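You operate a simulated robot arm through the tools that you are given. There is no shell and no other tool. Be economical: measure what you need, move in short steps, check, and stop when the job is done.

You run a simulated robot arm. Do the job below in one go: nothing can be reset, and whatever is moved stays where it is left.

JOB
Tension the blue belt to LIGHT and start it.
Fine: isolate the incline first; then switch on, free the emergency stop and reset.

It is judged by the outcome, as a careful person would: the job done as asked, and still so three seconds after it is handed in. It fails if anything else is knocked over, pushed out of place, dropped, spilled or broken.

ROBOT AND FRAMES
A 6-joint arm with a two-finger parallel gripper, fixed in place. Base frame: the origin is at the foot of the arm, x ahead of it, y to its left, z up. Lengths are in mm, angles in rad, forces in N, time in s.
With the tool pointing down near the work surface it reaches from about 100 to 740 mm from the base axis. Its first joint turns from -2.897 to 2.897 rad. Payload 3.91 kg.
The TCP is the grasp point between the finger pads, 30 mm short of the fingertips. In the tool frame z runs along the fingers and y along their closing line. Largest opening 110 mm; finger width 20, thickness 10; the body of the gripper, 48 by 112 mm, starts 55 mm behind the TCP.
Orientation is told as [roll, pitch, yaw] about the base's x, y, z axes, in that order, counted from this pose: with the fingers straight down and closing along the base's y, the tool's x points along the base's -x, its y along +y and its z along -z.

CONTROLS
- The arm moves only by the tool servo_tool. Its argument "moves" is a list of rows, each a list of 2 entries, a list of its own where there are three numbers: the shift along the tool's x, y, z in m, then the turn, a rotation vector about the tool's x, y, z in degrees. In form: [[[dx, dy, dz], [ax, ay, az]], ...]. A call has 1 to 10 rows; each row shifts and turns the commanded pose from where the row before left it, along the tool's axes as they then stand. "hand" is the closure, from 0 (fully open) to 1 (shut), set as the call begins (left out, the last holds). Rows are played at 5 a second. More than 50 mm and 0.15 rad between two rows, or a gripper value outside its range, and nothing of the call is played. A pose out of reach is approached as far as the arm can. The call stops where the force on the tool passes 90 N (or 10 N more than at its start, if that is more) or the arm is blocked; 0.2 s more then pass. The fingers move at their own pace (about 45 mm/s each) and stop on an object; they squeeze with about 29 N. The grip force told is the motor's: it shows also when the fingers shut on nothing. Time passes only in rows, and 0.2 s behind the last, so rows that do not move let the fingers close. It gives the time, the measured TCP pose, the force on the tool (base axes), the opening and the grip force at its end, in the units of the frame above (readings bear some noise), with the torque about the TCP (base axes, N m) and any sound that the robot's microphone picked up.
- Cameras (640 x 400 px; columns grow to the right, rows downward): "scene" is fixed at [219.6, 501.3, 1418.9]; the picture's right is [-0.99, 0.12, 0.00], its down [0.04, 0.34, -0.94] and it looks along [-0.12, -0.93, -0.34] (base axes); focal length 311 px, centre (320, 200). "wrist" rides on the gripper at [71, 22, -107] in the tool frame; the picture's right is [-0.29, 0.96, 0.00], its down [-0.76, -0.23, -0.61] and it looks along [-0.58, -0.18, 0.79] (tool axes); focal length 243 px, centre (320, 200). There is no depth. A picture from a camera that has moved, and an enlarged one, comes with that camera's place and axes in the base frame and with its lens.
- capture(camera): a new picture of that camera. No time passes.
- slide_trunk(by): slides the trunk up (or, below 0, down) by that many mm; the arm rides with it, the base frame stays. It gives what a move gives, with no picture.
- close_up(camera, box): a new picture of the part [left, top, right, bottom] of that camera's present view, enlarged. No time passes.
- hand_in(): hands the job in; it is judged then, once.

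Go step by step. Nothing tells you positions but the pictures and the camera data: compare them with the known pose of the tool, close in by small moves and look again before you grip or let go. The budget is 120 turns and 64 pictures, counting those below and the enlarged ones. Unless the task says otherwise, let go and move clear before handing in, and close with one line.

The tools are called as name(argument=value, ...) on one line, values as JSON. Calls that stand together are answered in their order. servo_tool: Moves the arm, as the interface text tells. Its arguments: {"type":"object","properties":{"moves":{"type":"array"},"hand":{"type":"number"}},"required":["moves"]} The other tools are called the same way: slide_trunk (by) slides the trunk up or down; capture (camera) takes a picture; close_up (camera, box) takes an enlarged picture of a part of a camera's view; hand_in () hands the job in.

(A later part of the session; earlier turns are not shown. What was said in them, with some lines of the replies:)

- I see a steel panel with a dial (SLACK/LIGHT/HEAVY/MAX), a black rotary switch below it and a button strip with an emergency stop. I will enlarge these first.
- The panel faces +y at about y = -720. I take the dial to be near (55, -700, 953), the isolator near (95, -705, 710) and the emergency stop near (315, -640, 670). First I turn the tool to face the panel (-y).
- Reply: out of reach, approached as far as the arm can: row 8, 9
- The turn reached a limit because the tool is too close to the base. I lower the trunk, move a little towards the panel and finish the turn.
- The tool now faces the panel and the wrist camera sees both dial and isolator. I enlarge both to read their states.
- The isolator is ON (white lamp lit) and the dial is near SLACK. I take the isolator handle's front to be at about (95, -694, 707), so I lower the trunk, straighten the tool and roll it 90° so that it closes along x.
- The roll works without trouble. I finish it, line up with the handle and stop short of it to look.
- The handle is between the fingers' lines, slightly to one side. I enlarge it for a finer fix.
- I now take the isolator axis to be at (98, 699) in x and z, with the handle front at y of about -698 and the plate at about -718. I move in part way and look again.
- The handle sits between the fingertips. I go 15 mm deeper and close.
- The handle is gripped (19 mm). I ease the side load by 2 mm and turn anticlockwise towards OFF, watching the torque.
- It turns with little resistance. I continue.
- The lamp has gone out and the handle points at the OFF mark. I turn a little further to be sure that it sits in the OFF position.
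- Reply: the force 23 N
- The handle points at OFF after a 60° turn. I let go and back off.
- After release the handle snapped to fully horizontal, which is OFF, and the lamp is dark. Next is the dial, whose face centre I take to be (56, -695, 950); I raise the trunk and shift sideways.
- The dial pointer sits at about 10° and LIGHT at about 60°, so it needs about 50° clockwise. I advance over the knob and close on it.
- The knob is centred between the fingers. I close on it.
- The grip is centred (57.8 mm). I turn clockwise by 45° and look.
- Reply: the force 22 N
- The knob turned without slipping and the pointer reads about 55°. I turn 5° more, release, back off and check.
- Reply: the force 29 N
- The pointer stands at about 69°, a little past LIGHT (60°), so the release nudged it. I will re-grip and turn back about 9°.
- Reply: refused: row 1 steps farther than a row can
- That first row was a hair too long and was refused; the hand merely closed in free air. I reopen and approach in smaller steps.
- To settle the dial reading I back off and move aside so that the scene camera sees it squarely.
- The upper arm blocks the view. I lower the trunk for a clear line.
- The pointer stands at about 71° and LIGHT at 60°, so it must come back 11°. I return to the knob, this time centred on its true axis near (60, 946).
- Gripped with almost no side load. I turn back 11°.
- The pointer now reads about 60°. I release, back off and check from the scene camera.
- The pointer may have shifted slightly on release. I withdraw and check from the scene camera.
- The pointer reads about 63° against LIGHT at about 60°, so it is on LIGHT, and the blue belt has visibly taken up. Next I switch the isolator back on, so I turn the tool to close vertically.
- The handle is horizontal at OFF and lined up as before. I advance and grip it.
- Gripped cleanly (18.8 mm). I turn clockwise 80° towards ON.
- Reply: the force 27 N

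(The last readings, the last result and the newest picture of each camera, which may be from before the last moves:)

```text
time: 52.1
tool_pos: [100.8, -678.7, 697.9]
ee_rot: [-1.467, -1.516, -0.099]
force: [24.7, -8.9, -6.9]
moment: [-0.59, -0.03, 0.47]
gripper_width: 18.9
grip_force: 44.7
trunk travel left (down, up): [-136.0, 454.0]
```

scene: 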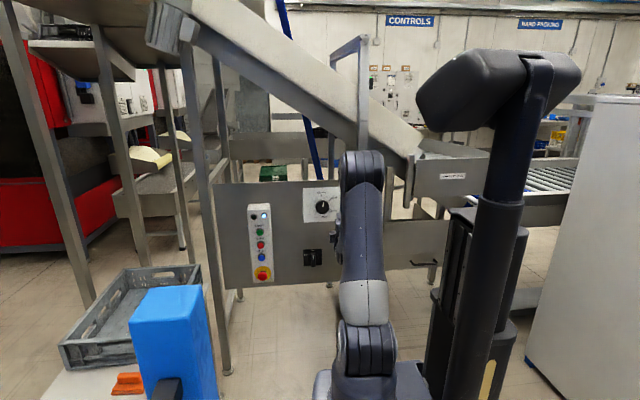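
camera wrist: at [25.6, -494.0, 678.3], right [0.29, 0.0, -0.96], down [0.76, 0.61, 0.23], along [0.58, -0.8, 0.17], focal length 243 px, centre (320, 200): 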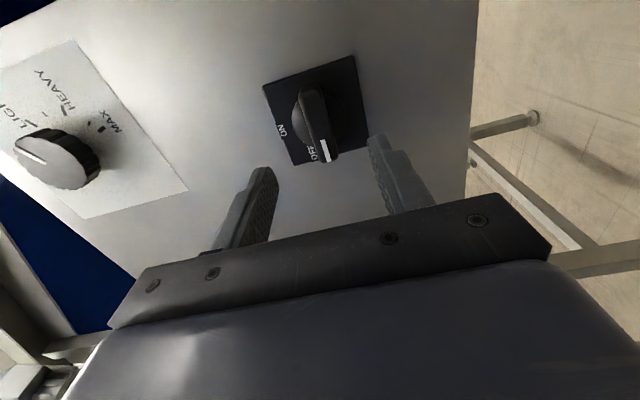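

I release, back off and check the lamp.

servo_tool(moves=[[[0, 0, 0], [0, 0, 0]], [[0, 0, 0], [0, 0, 0]], [[0, 0, 0], [0, 0, 0]], [[0, 0, -0.04], [0, 0, 0]], [[0, 0, -0.04], [0, 0, 0]], [[0, 0, -0.03], [0, 0, 0]]], hand=0.45)

close_up(camera="scene", box=[240, 180, 340, 290])

```text
time: 53.5
tool_pos: [97.7, -567.8, 699.8]
ee_rot: [-1.502, -1.52, -0.07]
force: [0.7, 0.1, -0.4]
moment: [-0.04, 0.01, -0.01]
gripper_width: 60.6
grip_force: 0.1
trunk travel left (down, up): [-136.0, 454.0]
```

```text
3.64 times, centred on (290, 235) of scene
camera zoom: at [219.6, 501.3, 1418.9], right [-0.99, 0.12, 0.0], down [0.04, 0.34, -0.94], along [-0.12, -0.93, -0.34], focal length 1131 px, centre (429, 73)
```

zoom: 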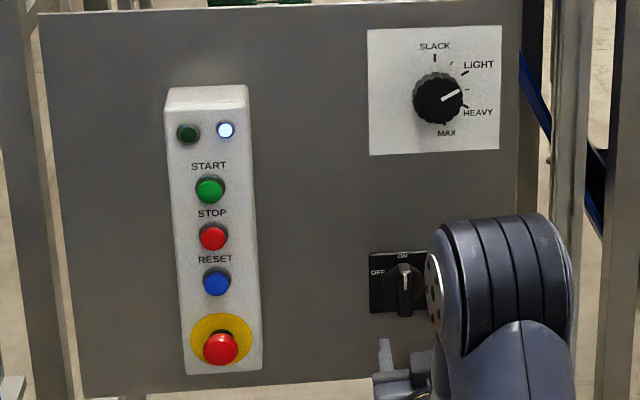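

Power is back on: the handle is at ON and the white lamp is lit. Next I move across to the emergency stop, near (315, -640, 670).

servo_tool(moves=[[[0, 0.04, -0.02], [0, 0, 0]], [[0, 0.045, 0], [0, 0, 0]], [[0.012, 0.045, 0], [0, 0, 0]], [[0.012, 0.045, 0], [0, 0, 0]], [[0, 0.04, 0], [0, 0, 0]], [[0, 0, 0], [0, 0, -8]], [[0, 0, 0], [0, 0, -8]], [[0, 0, 0], [0, 0, -8]], [[0, 0, 0], [0, 0, -8]], [[0, 0, 0], [0, 0, -8]]])

capture(camera="wrist")

```text
time: 55.7
tool_pos: [309.5, -549.3, 663.0]
ee_rot: [-1.566, -0.818, -0.003]
force: [0.3, -0.5, 0.2]
moment: [0.03, 0.01, 0.01]
gripper_width: 60.2
grip_force: 0.1
trunk travel left (down, up): [-136.0, 454.0]
```

```text
24 pictures are left
camera wrist: at [278.0, -440.6, 597.8], right [0.9, 0.0, -0.44], down [0.35, 0.61, 0.71], along [0.27, -0.8, 0.54], focal length 243 px, centre (320, 200)
```

wrist: 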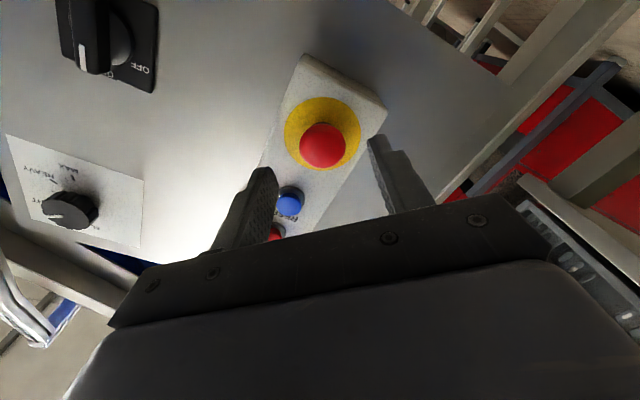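

The emergency stop is in view; I take its face to be at about (318, -635, 676). I line up, roll back to leave room for a clockwise twist, and close in a little.

servo_tool(moves=[[[-0.0153, -0.0027, 0.02], [0, 0, 0]], [[0, 0, 0], [0, 0, -8]], [[0, 0, 0], [0, 0, -8]], [[0, 0, 0], [0, 0, -8]], [[0, 0, 0], [0, 0, -8]], [[0, 0, 0], [0, 0, 0]]], hand=0.3)

close_up(camera="wrist", box=[190, 50, 450, 250])

```text
time: 57.1
tool_pos: [319.7, -570.9, 677.6]
ee_rot: [-1.566, -0.261, 0.0]
force: [0.2, 0.2, 0.2]
moment: [0.01, 0.01, -0.01]
gripper_width: 77.2
grip_force: 0.0
trunk travel left (down, up): [-136.0, 454.0]
```

```text
2.00 times, centred on (320, 150) of wrist
camera zoom: at [256.3, -460.7, 638.3], right [0.53, 0.0, -0.85], down [0.68, 0.61, 0.42], along [0.52, -0.8, 0.32], focal length 485 px, centre (320, 300)
```

zoom: 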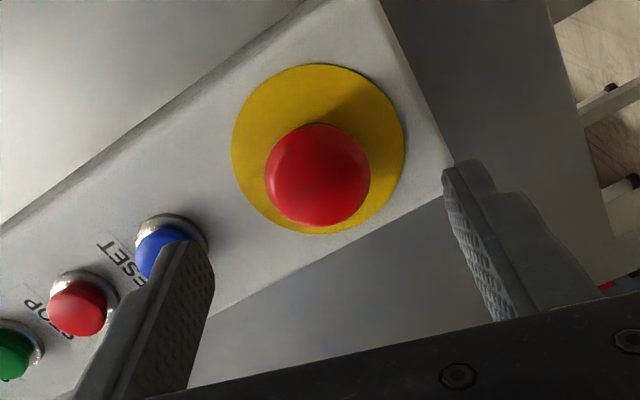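

The tool is centred on the mushroom. I advance 50 mm and grip it.

servo_tool(moves=[[[0, 0, 0.025], [0, 0, 0]], [[0, 0, 0.015], [0, 0, 0]], [[0, 0, 0.01], [0, 0, 0]], [[0, 0, 0], [0, 0, 0]]])

close_up(camera="wrist", box=[190, 50, 450, 250])

```text
time: 58.1
tool_pos: [318.7, -621.1, 676.9]
ee_rot: [-1.568, -0.262, -0.003]
force: [0.4, 0.2, 0.5]
moment: [-0.01, 0.0, 0.02]
gripper_width: 77.0
grip_force: 0.1
trunk travel left (down, up): [-136.0, 454.0]
```

```text
2.00 times, centred on (320, 150) of wrist
camera zoom: at [256.7, -511.1, 638.1], right [0.53, 0.0, -0.85], down [0.67, 0.61, 0.42], along [0.52, -0.8, 0.32], focal length 485 px, centre (320, 300)
```

zoom: 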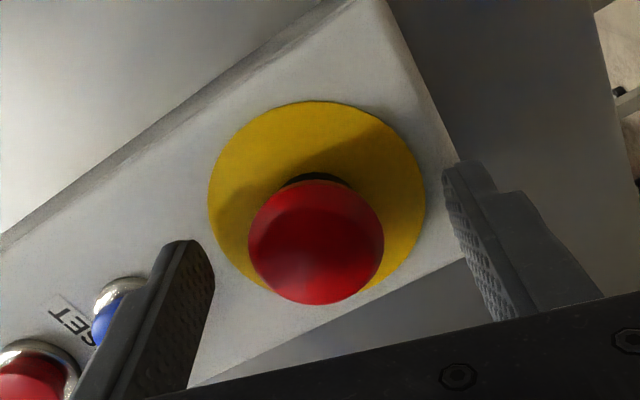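

The mushroom sits between the fingers. I close on it.

servo_tool(moves=[[[0, 0, 0], [0, 0, 0]], [[0, 0, 0], [0, 0, 0]], [[0, 0, 0], [0, 0, 0]], [[0, 0, 0], [0, 0, 0]]], hand=1)

```text
time: 59.1
tool_pos: [320.6, -620.3, 678.4]
ee_rot: [-1.571, -0.265, -0.002]
force: [-2.1, -0.7, 6.9]
moment: [-0.13, 0.17, -0.12]
gripper_width: 39.6
grip_force: 44.6
trunk travel left (down, up): [-136.0, 454.0]
```

Gripped at 39.6 mm. I twist clockwise in steps and watch the torque and any sound.

servo_tool(moves=[[[0, 0, 0], [0, 0, 8]], [[0, 0, 0], [0, 0, 8]], [[0, 0, 0], [0, 0, 8]], [[0, 0, 0], [0, 0, 8]], [[0, 0, 0], [0, 0, 0]]])

close_up(camera="wrist", box=[190, 50, 450, 250])

```text
time: 60.3
tool_pos: [318.9, -619.6, 676.5]
ee_rot: [-1.566, -0.823, -0.005]
force: [-2.4, 0.7, 4.5]
moment: [-0.2, 0.15, 0.04]
gripper_width: 39.3
grip_force: 45.3
trunk travel left (down, up): [-136.0, 454.0]
```

```text
2.00 times, centred on (320, 150) of wrist
camera zoom: at [286.5, -510.3, 610.6], right [0.9, 0.0, -0.44], down [0.35, 0.6, 0.72], along [0.26, -0.8, 0.54], focal length 485 px, centre (320, 300)
```

zoom: 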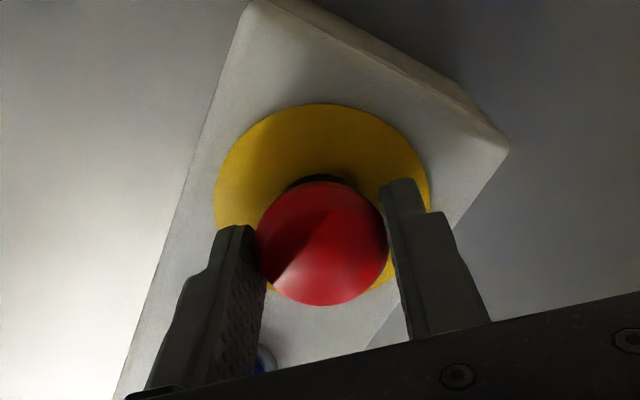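

No release yet. I twist further.

servo_tool(moves=[[[0, 0, 0], [0, 0, 8]], [[0, 0, 0], [0, 0, 8]], [[0, 0, 0], [0, 0, 8]], [[0, 0, 0], [0, 0, 8]], [[0, 0, 0], [0, 0, 0]]])

close_up(camera="wrist", box=[190, 50, 450, 250])

```text
time: 61.5
tool_pos: [319.1, -619.8, 675.8]
ee_rot: [-1.543, -1.38, -0.026]
force: [-1.2, -0.2, -0.5]
moment: [-0.08, 0.32, 0.13]
gripper_width: 39.1
grip_force: 44.9
trunk travel left (down, up): [-136.0, 454.0]
```

```text
2.00 times, centred on (320, 150) of wrist
camera zoom: at [327.5, -510.1, 602.7], right [0.99, 0.0, 0.1], down [-0.08, 0.6, 0.79], along [-0.06, -0.8, 0.6], focal length 485 px, centre (320, 300)
```

zoom: 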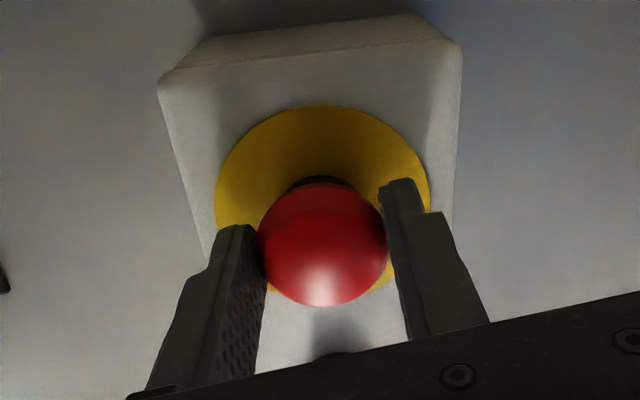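

There is rising torque but no visible release. I try pulling it out gently while holding it.

servo_tool(moves=[[[0, 0, -0.004], [0, 0, 0]], [[0, 0, -0.004], [0, 0, 0]], [[0, 0, -0.002], [0, 0, 0]], [[0, 0, 0], [0, 0, 0]]])

close_up(camera="wrist", box=[190, 50, 450, 250])

```text
time: 62.5
tool_pos: [319.2, -608.6, 675.6]
ee_rot: [-1.542, -1.379, -0.027]
force: [0.1, 8.4, -6.5]
moment: [0.14, -0.24, -0.01]
gripper_width: 39.4
grip_force: 44.6
trunk travel left (down, up): [-136.0, 454.0]
```

```text
2.00 times, centred on (320, 150) of wrist
camera zoom: at [327.2, -499.4, 602.8], right [0.99, 0.0, 0.1], down [-0.08, 0.6, 0.79], along [-0.06, -0.8, 0.6], focal length 485 px, centre (320, 300)
```

zoom: 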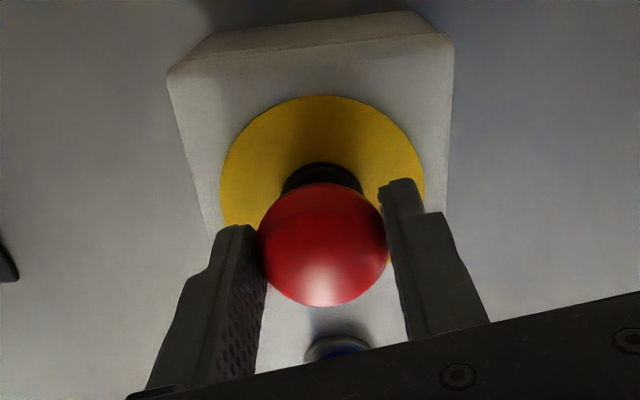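

The mushroom came out with the gripper and more neck shows, so it has come free. I let go, back off and check that it stays out.

servo_tool(moves=[[[0, 0, 0], [0, 0, 0]], [[0, 0, 0], [0, 0, 0]], [[0, 0, 0], [0, 0, 0]], [[0, 0, -0.04], [0, 0, 0]], [[0, 0, -0.03], [0, 0, 0]], [[0, 0, 0], [0, 0, 0]]], hand=0.3)

capture(camera="wrist")

close_up(camera="scene", box=[240, 200, 290, 285])

```text
time: 63.9
tool_pos: [318.7, -539.7, 677.2]
ee_rot: [-1.556, -1.381, -0.019]
force: [0.2, -0.2, -0.7]
moment: [-0.02, 0.0, 0.04]
gripper_width: 77.1
grip_force: 0.1
trunk travel left (down, up): [-136.0, 454.0]
```

```text
18 pictures are left
camera wrist: at [326.5, -430.3, 604.3], right [0.99, 0.0, 0.1], down [-0.08, 0.61, 0.79], along [-0.06, -0.8, 0.6], focal length 243 px, centre (320, 200)
```

wrist: 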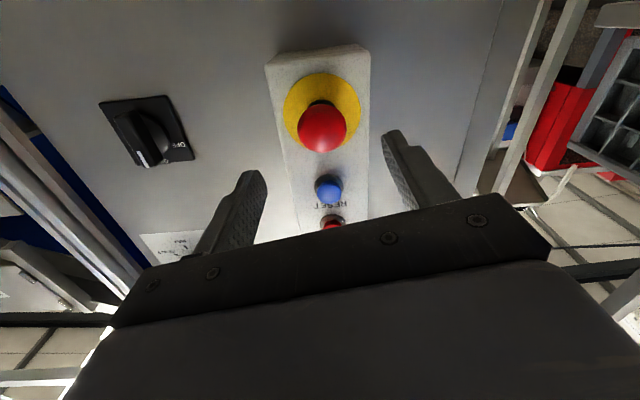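

```text
4.71 times, centred on (265, 242) of scene
camera zoom: at [219.6, 501.3, 1418.9], right [-0.99, 0.12, 0.0], down [0.04, 0.34, -0.94], along [-0.12, -0.93, -0.34], focal length 1464 px, centre (579, 0)
```

zoom: 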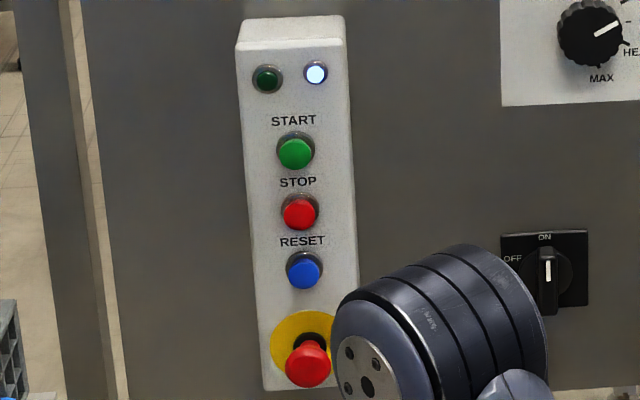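

The emergency stop is out and stays out. Next is RESET (blue), which I take to be at (319, -648, 754); I shut the fingers, raise the trunk and stop just short.

slide_trunk(by=77)

servo_tool(moves=[[[0, 0, 0], [0, 0, 0]], [[0, 0, 0], [0, 0, 0]], [[0, 0, 0], [0, 0, 0]], [[0, 0.001, 0.03], [0, 0, 0]], [[0, 0, 0.02], [0, 0, 0]], [[0, 0, 0], [0, 0, 0]]], hand=1)

close_up(camera="wrist", box=[190, 50, 450, 250])

```text
time: 65.0
tool_pos: [317.9, -539.6, 754.7]
ee_rot: [-1.553, -1.381, -0.019]
force: [-0.3, -0.9, 0.3]
moment: [0.04, 0.0, 0.01]
gripper_width: 77.1
grip_force: 0.0
trunk travel left (down, up): [-213.0, 377.0]
```

```text
time: 66.4
tool_pos: [318.8, -591.1, 754.3]
ee_rot: [-1.553, -1.381, -0.018]
force: [0.8, 0.1, 0.2]
moment: [-0.01, 0.03, -0.01]
gripper_width: 0.1
grip_force: 29.3
trunk travel left (down, up): [-213.0, 377.0]
```

```text
2.00 times, centred on (320, 150) of wrist
camera zoom: at [326.7, -481.3, 681.3], right [0.99, 0.0, 0.1], down [-0.08, 0.61, 0.79], along [-0.06, -0.8, 0.6], focal length 485 px, centre (320, 300)
```

zoom: 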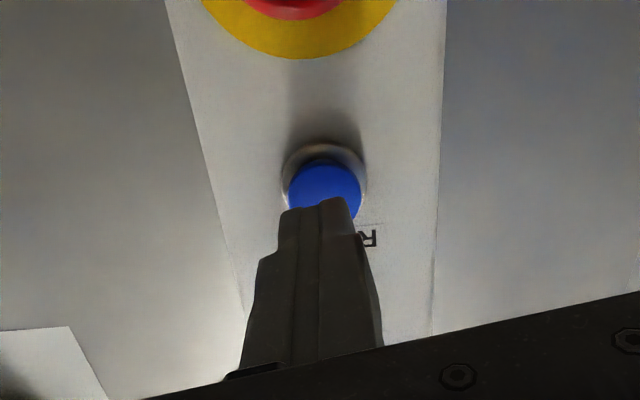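

The fingertips point at the blue button. I press in small steps and watch the force.

servo_tool(moves=[[[0, 0.0015, 0.01], [0, 0, 0]], [[0, 0, 0.008], [0, 0, 0]], [[0, 0, 0.004], [0, 0, 0]], [[0, 0, 0.004], [0, 0, 0]], [[0, 0, 0], [0, 0, 0]]])

```text
time: 67.6
tool_pos: [320.8, -615.7, 754.1]
ee_rot: [-1.556, -1.379, -0.014]
force: [-0.2, 3.2, 2.1]
moment: [-0.06, 0.0, 0.03]
gripper_width: 0.1
grip_force: 28.7
trunk travel left (down, up): [-213.0, 377.0]
heard: click
```

I heard a click. I press 2 mm more to be sure, then draw back and look at the panel.

servo_tool(moves=[[[0, 0, 0.002], [0, 0, 0]], [[0, 0, 0], [0, 0, 0]], [[0, 0, -0.03], [0, 0, 0]], [[0, 0, -0.03], [0, 0, 0]]])

close_up(camera="scene", box=[240, 200, 290, 285])

```text
time: 68.6
tool_pos: [321.0, -557.6, 752.6]
ee_rot: [-1.554, -1.378, -0.02]
force: [0.5, -0.1, 0.1]
moment: [-0.03, 0.01, 0.01]
gripper_width: 0.0
grip_force: 28.0
trunk travel left (down, up): [-213.0, 377.0]
```

```text
4.71 times, centred on (265, 242) of scene
camera zoom: at [219.6, 501.3, 1418.9], right [-0.99, 0.12, 0.0], down [0.04, 0.34, -0.94], along [-0.12, -0.93, -0.34], focal length 1464 px, centre (579, 0)
```

zoom: 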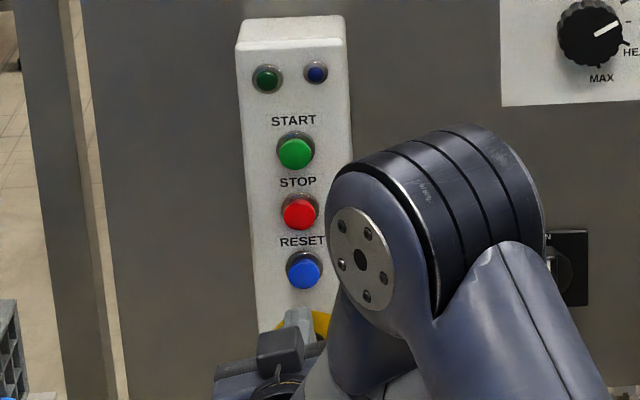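

The blue reset lamp has gone out, so the reset took. I go up to START, near (319, -648, 871).

slide_trunk(by=118)

servo_tool(moves=[[[0, 0, 0.02], [0, 0, 0]], [[0, 0, 0.013], [0, 0, 0]], [[0, 0, 0], [0, 0, 0]]])

close_up(camera="wrist", box=[60, 0, 520, 260])

```text
time: 70.1
tool_pos: [320.1, -557.5, 873.0]
ee_rot: [-1.552, -1.378, -0.017]
force: [0.0, -0.6, 0.1]
moment: [0.01, 0.0, 0.01]
gripper_width: 0.2
grip_force: 29.2
trunk travel left (down, up): [-331.0, 259.0]
```

```text
time: 70.9
tool_pos: [321.2, -591.0, 871.5]
ee_rot: [-1.555, -1.381, -0.015]
force: [0.5, -0.6, -0.4]
moment: [-0.02, -0.05, 0.02]
gripper_width: 0.1
grip_force: 28.9
trunk travel left (down, up): [-331.0, 259.0]
```

```text
1.39 times, centred on (290, 130) of wrist
camera zoom: at [328.8, -482.4, 798.5], right [0.99, 0.0, 0.1], down [-0.08, 0.61, 0.79], along [-0.06, -0.8, 0.6], focal length 338 px, centre (362, 297)
```

zoom: 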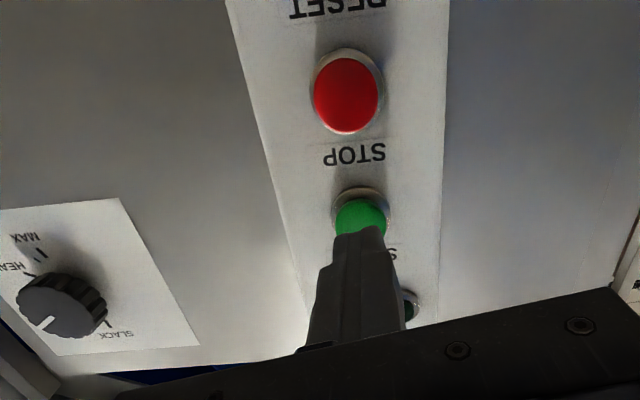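

The fingertips are aligned with the green START button. I press it the same way.

servo_tool(moves=[[[0, 0, 0.01], [0, 0, 0]], [[0, 0, 0.008], [0, 0, 0]], [[0, 0, 0.004], [0, 0, 0]], [[0, 0, 0.004], [0, 0, 0]], [[0, 0, 0], [0, 0, 0]]])

```text
time: 72.1
tool_pos: [320.4, -616.9, 872.9]
ee_rot: [-1.554, -1.379, -0.019]
force: [0.3, 4.6, 0.6]
moment: [-0.01, 0.0, -0.01]
gripper_width: 0.0
grip_force: 29.1
trunk travel left (down, up): [-331.0, 259.0]
heard: click
```

A click was heard. I draw back, move clear and check the run lamp.

servo_tool(moves=[[[0, 0, -0.03], [0, 0, 0]], [[0, 0, -0.03], [0, 0, 0]], [[0, 0, -0.03], [0, 0, 0]], [[0, 0, 0], [0, 0, 0]], [[0, 0, 0], [0, 0, 0]]])

capture(camera="scene")

close_up(camera="scene", box=[240, 180, 340, 290])

```text
time: 73.3
tool_pos: [320.1, -527.7, 871.8]
ee_rot: [-1.554, -1.38, -0.015]
force: [-0.6, 0.3, 0.2]
moment: [0.03, 0.03, -0.02]
gripper_width: 0.0
grip_force: 28.7
trunk travel left (down, up): [-331.0, 259.0]
```

```text
13 pictures are left
```

scene: 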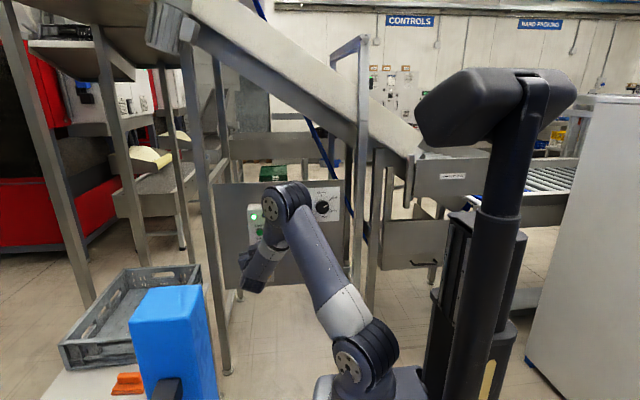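

```text
3.64 times, centred on (290, 235) of scene
camera zoom: at [219.6, 501.3, 1418.9], right [-0.99, 0.12, 0.0], down [0.04, 0.34, -0.94], along [-0.12, -0.93, -0.34], focal length 1131 px, centre (429, 73)
```

zoom: 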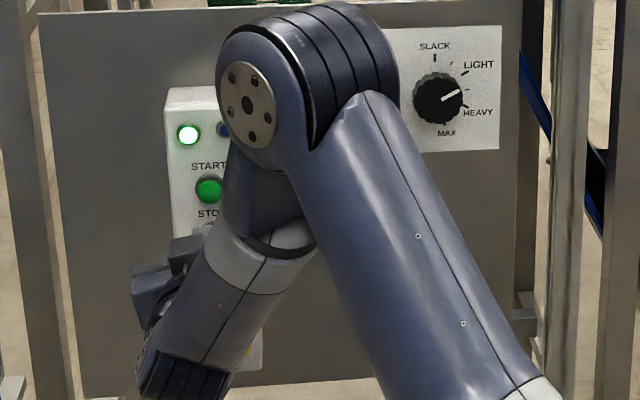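

The green run lamp is lit. I open the hand, wait a little and check once more that it stays running.

servo_tool(moves=[[[0, 0, -0.02], [0, 0, 0]], [[0, 0, 0], [0, 0, 0]], [[0, 0, 0], [0, 0, 0]], [[0, 0, 0], [0, 0, 0]], [[0, 0, 0], [0, 0, 0]], [[0, 0, 0], [0, 0, 0]], [[0, 0, 0], [0, 0, 0]], [[0, 0, 0], [0, 0, 0]], [[0, 0, 0], [0, 0, 0]], [[0, 0, 0], [0, 0, 0]]], hand=0.5)

close_up(camera="scene", box=[240, 180, 370, 290])

capture(camera="wrist")

```text
time: 75.5
tool_pos: [321.3, -508.1, 871.8]
ee_rot: [-1.555, -1.379, -0.017]
force: [0.6, 0.7, -0.4]
moment: [-0.02, -0.04, 0.0]
gripper_width: 54.8
grip_force: 0.1
trunk travel left (down, up): [-331.0, 259.0]
```

```text
3.64 times, centred on (305, 235) of scene
camera zoom: at [219.6, 501.3, 1418.9], right [-0.99, 0.12, 0.0], down [0.04, 0.34, -0.94], along [-0.12, -0.93, -0.34], focal length 1131 px, centre (374, 73)
```

zoom: 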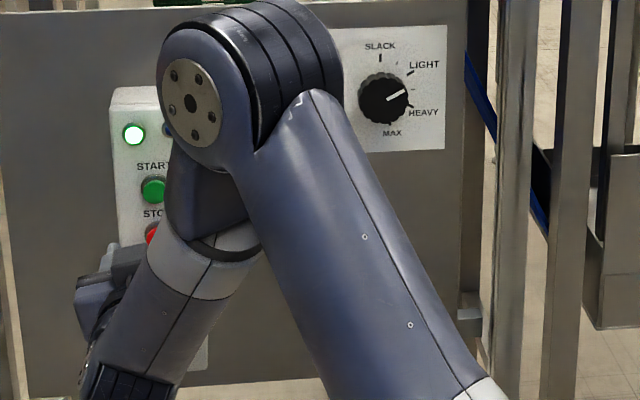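

```text
10 pictures are left
camera wrist: at [328.4, -398.6, 798.6], right [0.99, 0.0, 0.1], down [-0.08, 0.61, 0.79], along [-0.06, -0.8, 0.6], focal length 243 px, centre (320, 200)
```

wrist: 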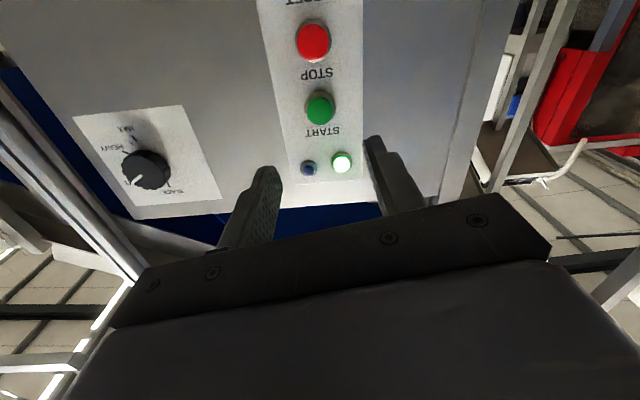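

The run lamp stays green, the dial is on LIGHT and the arm is clear. I hand the job in.

hand_in()

```text
The job is handed in.
```

The blue belt is tensioned to LIGHT and running: I isolated the incline first, then switched on, freed the emergency stop, reset and pressed START, and the green run lamp stayed lit; the dial pointer sits about 3° past the LIGHT mark.
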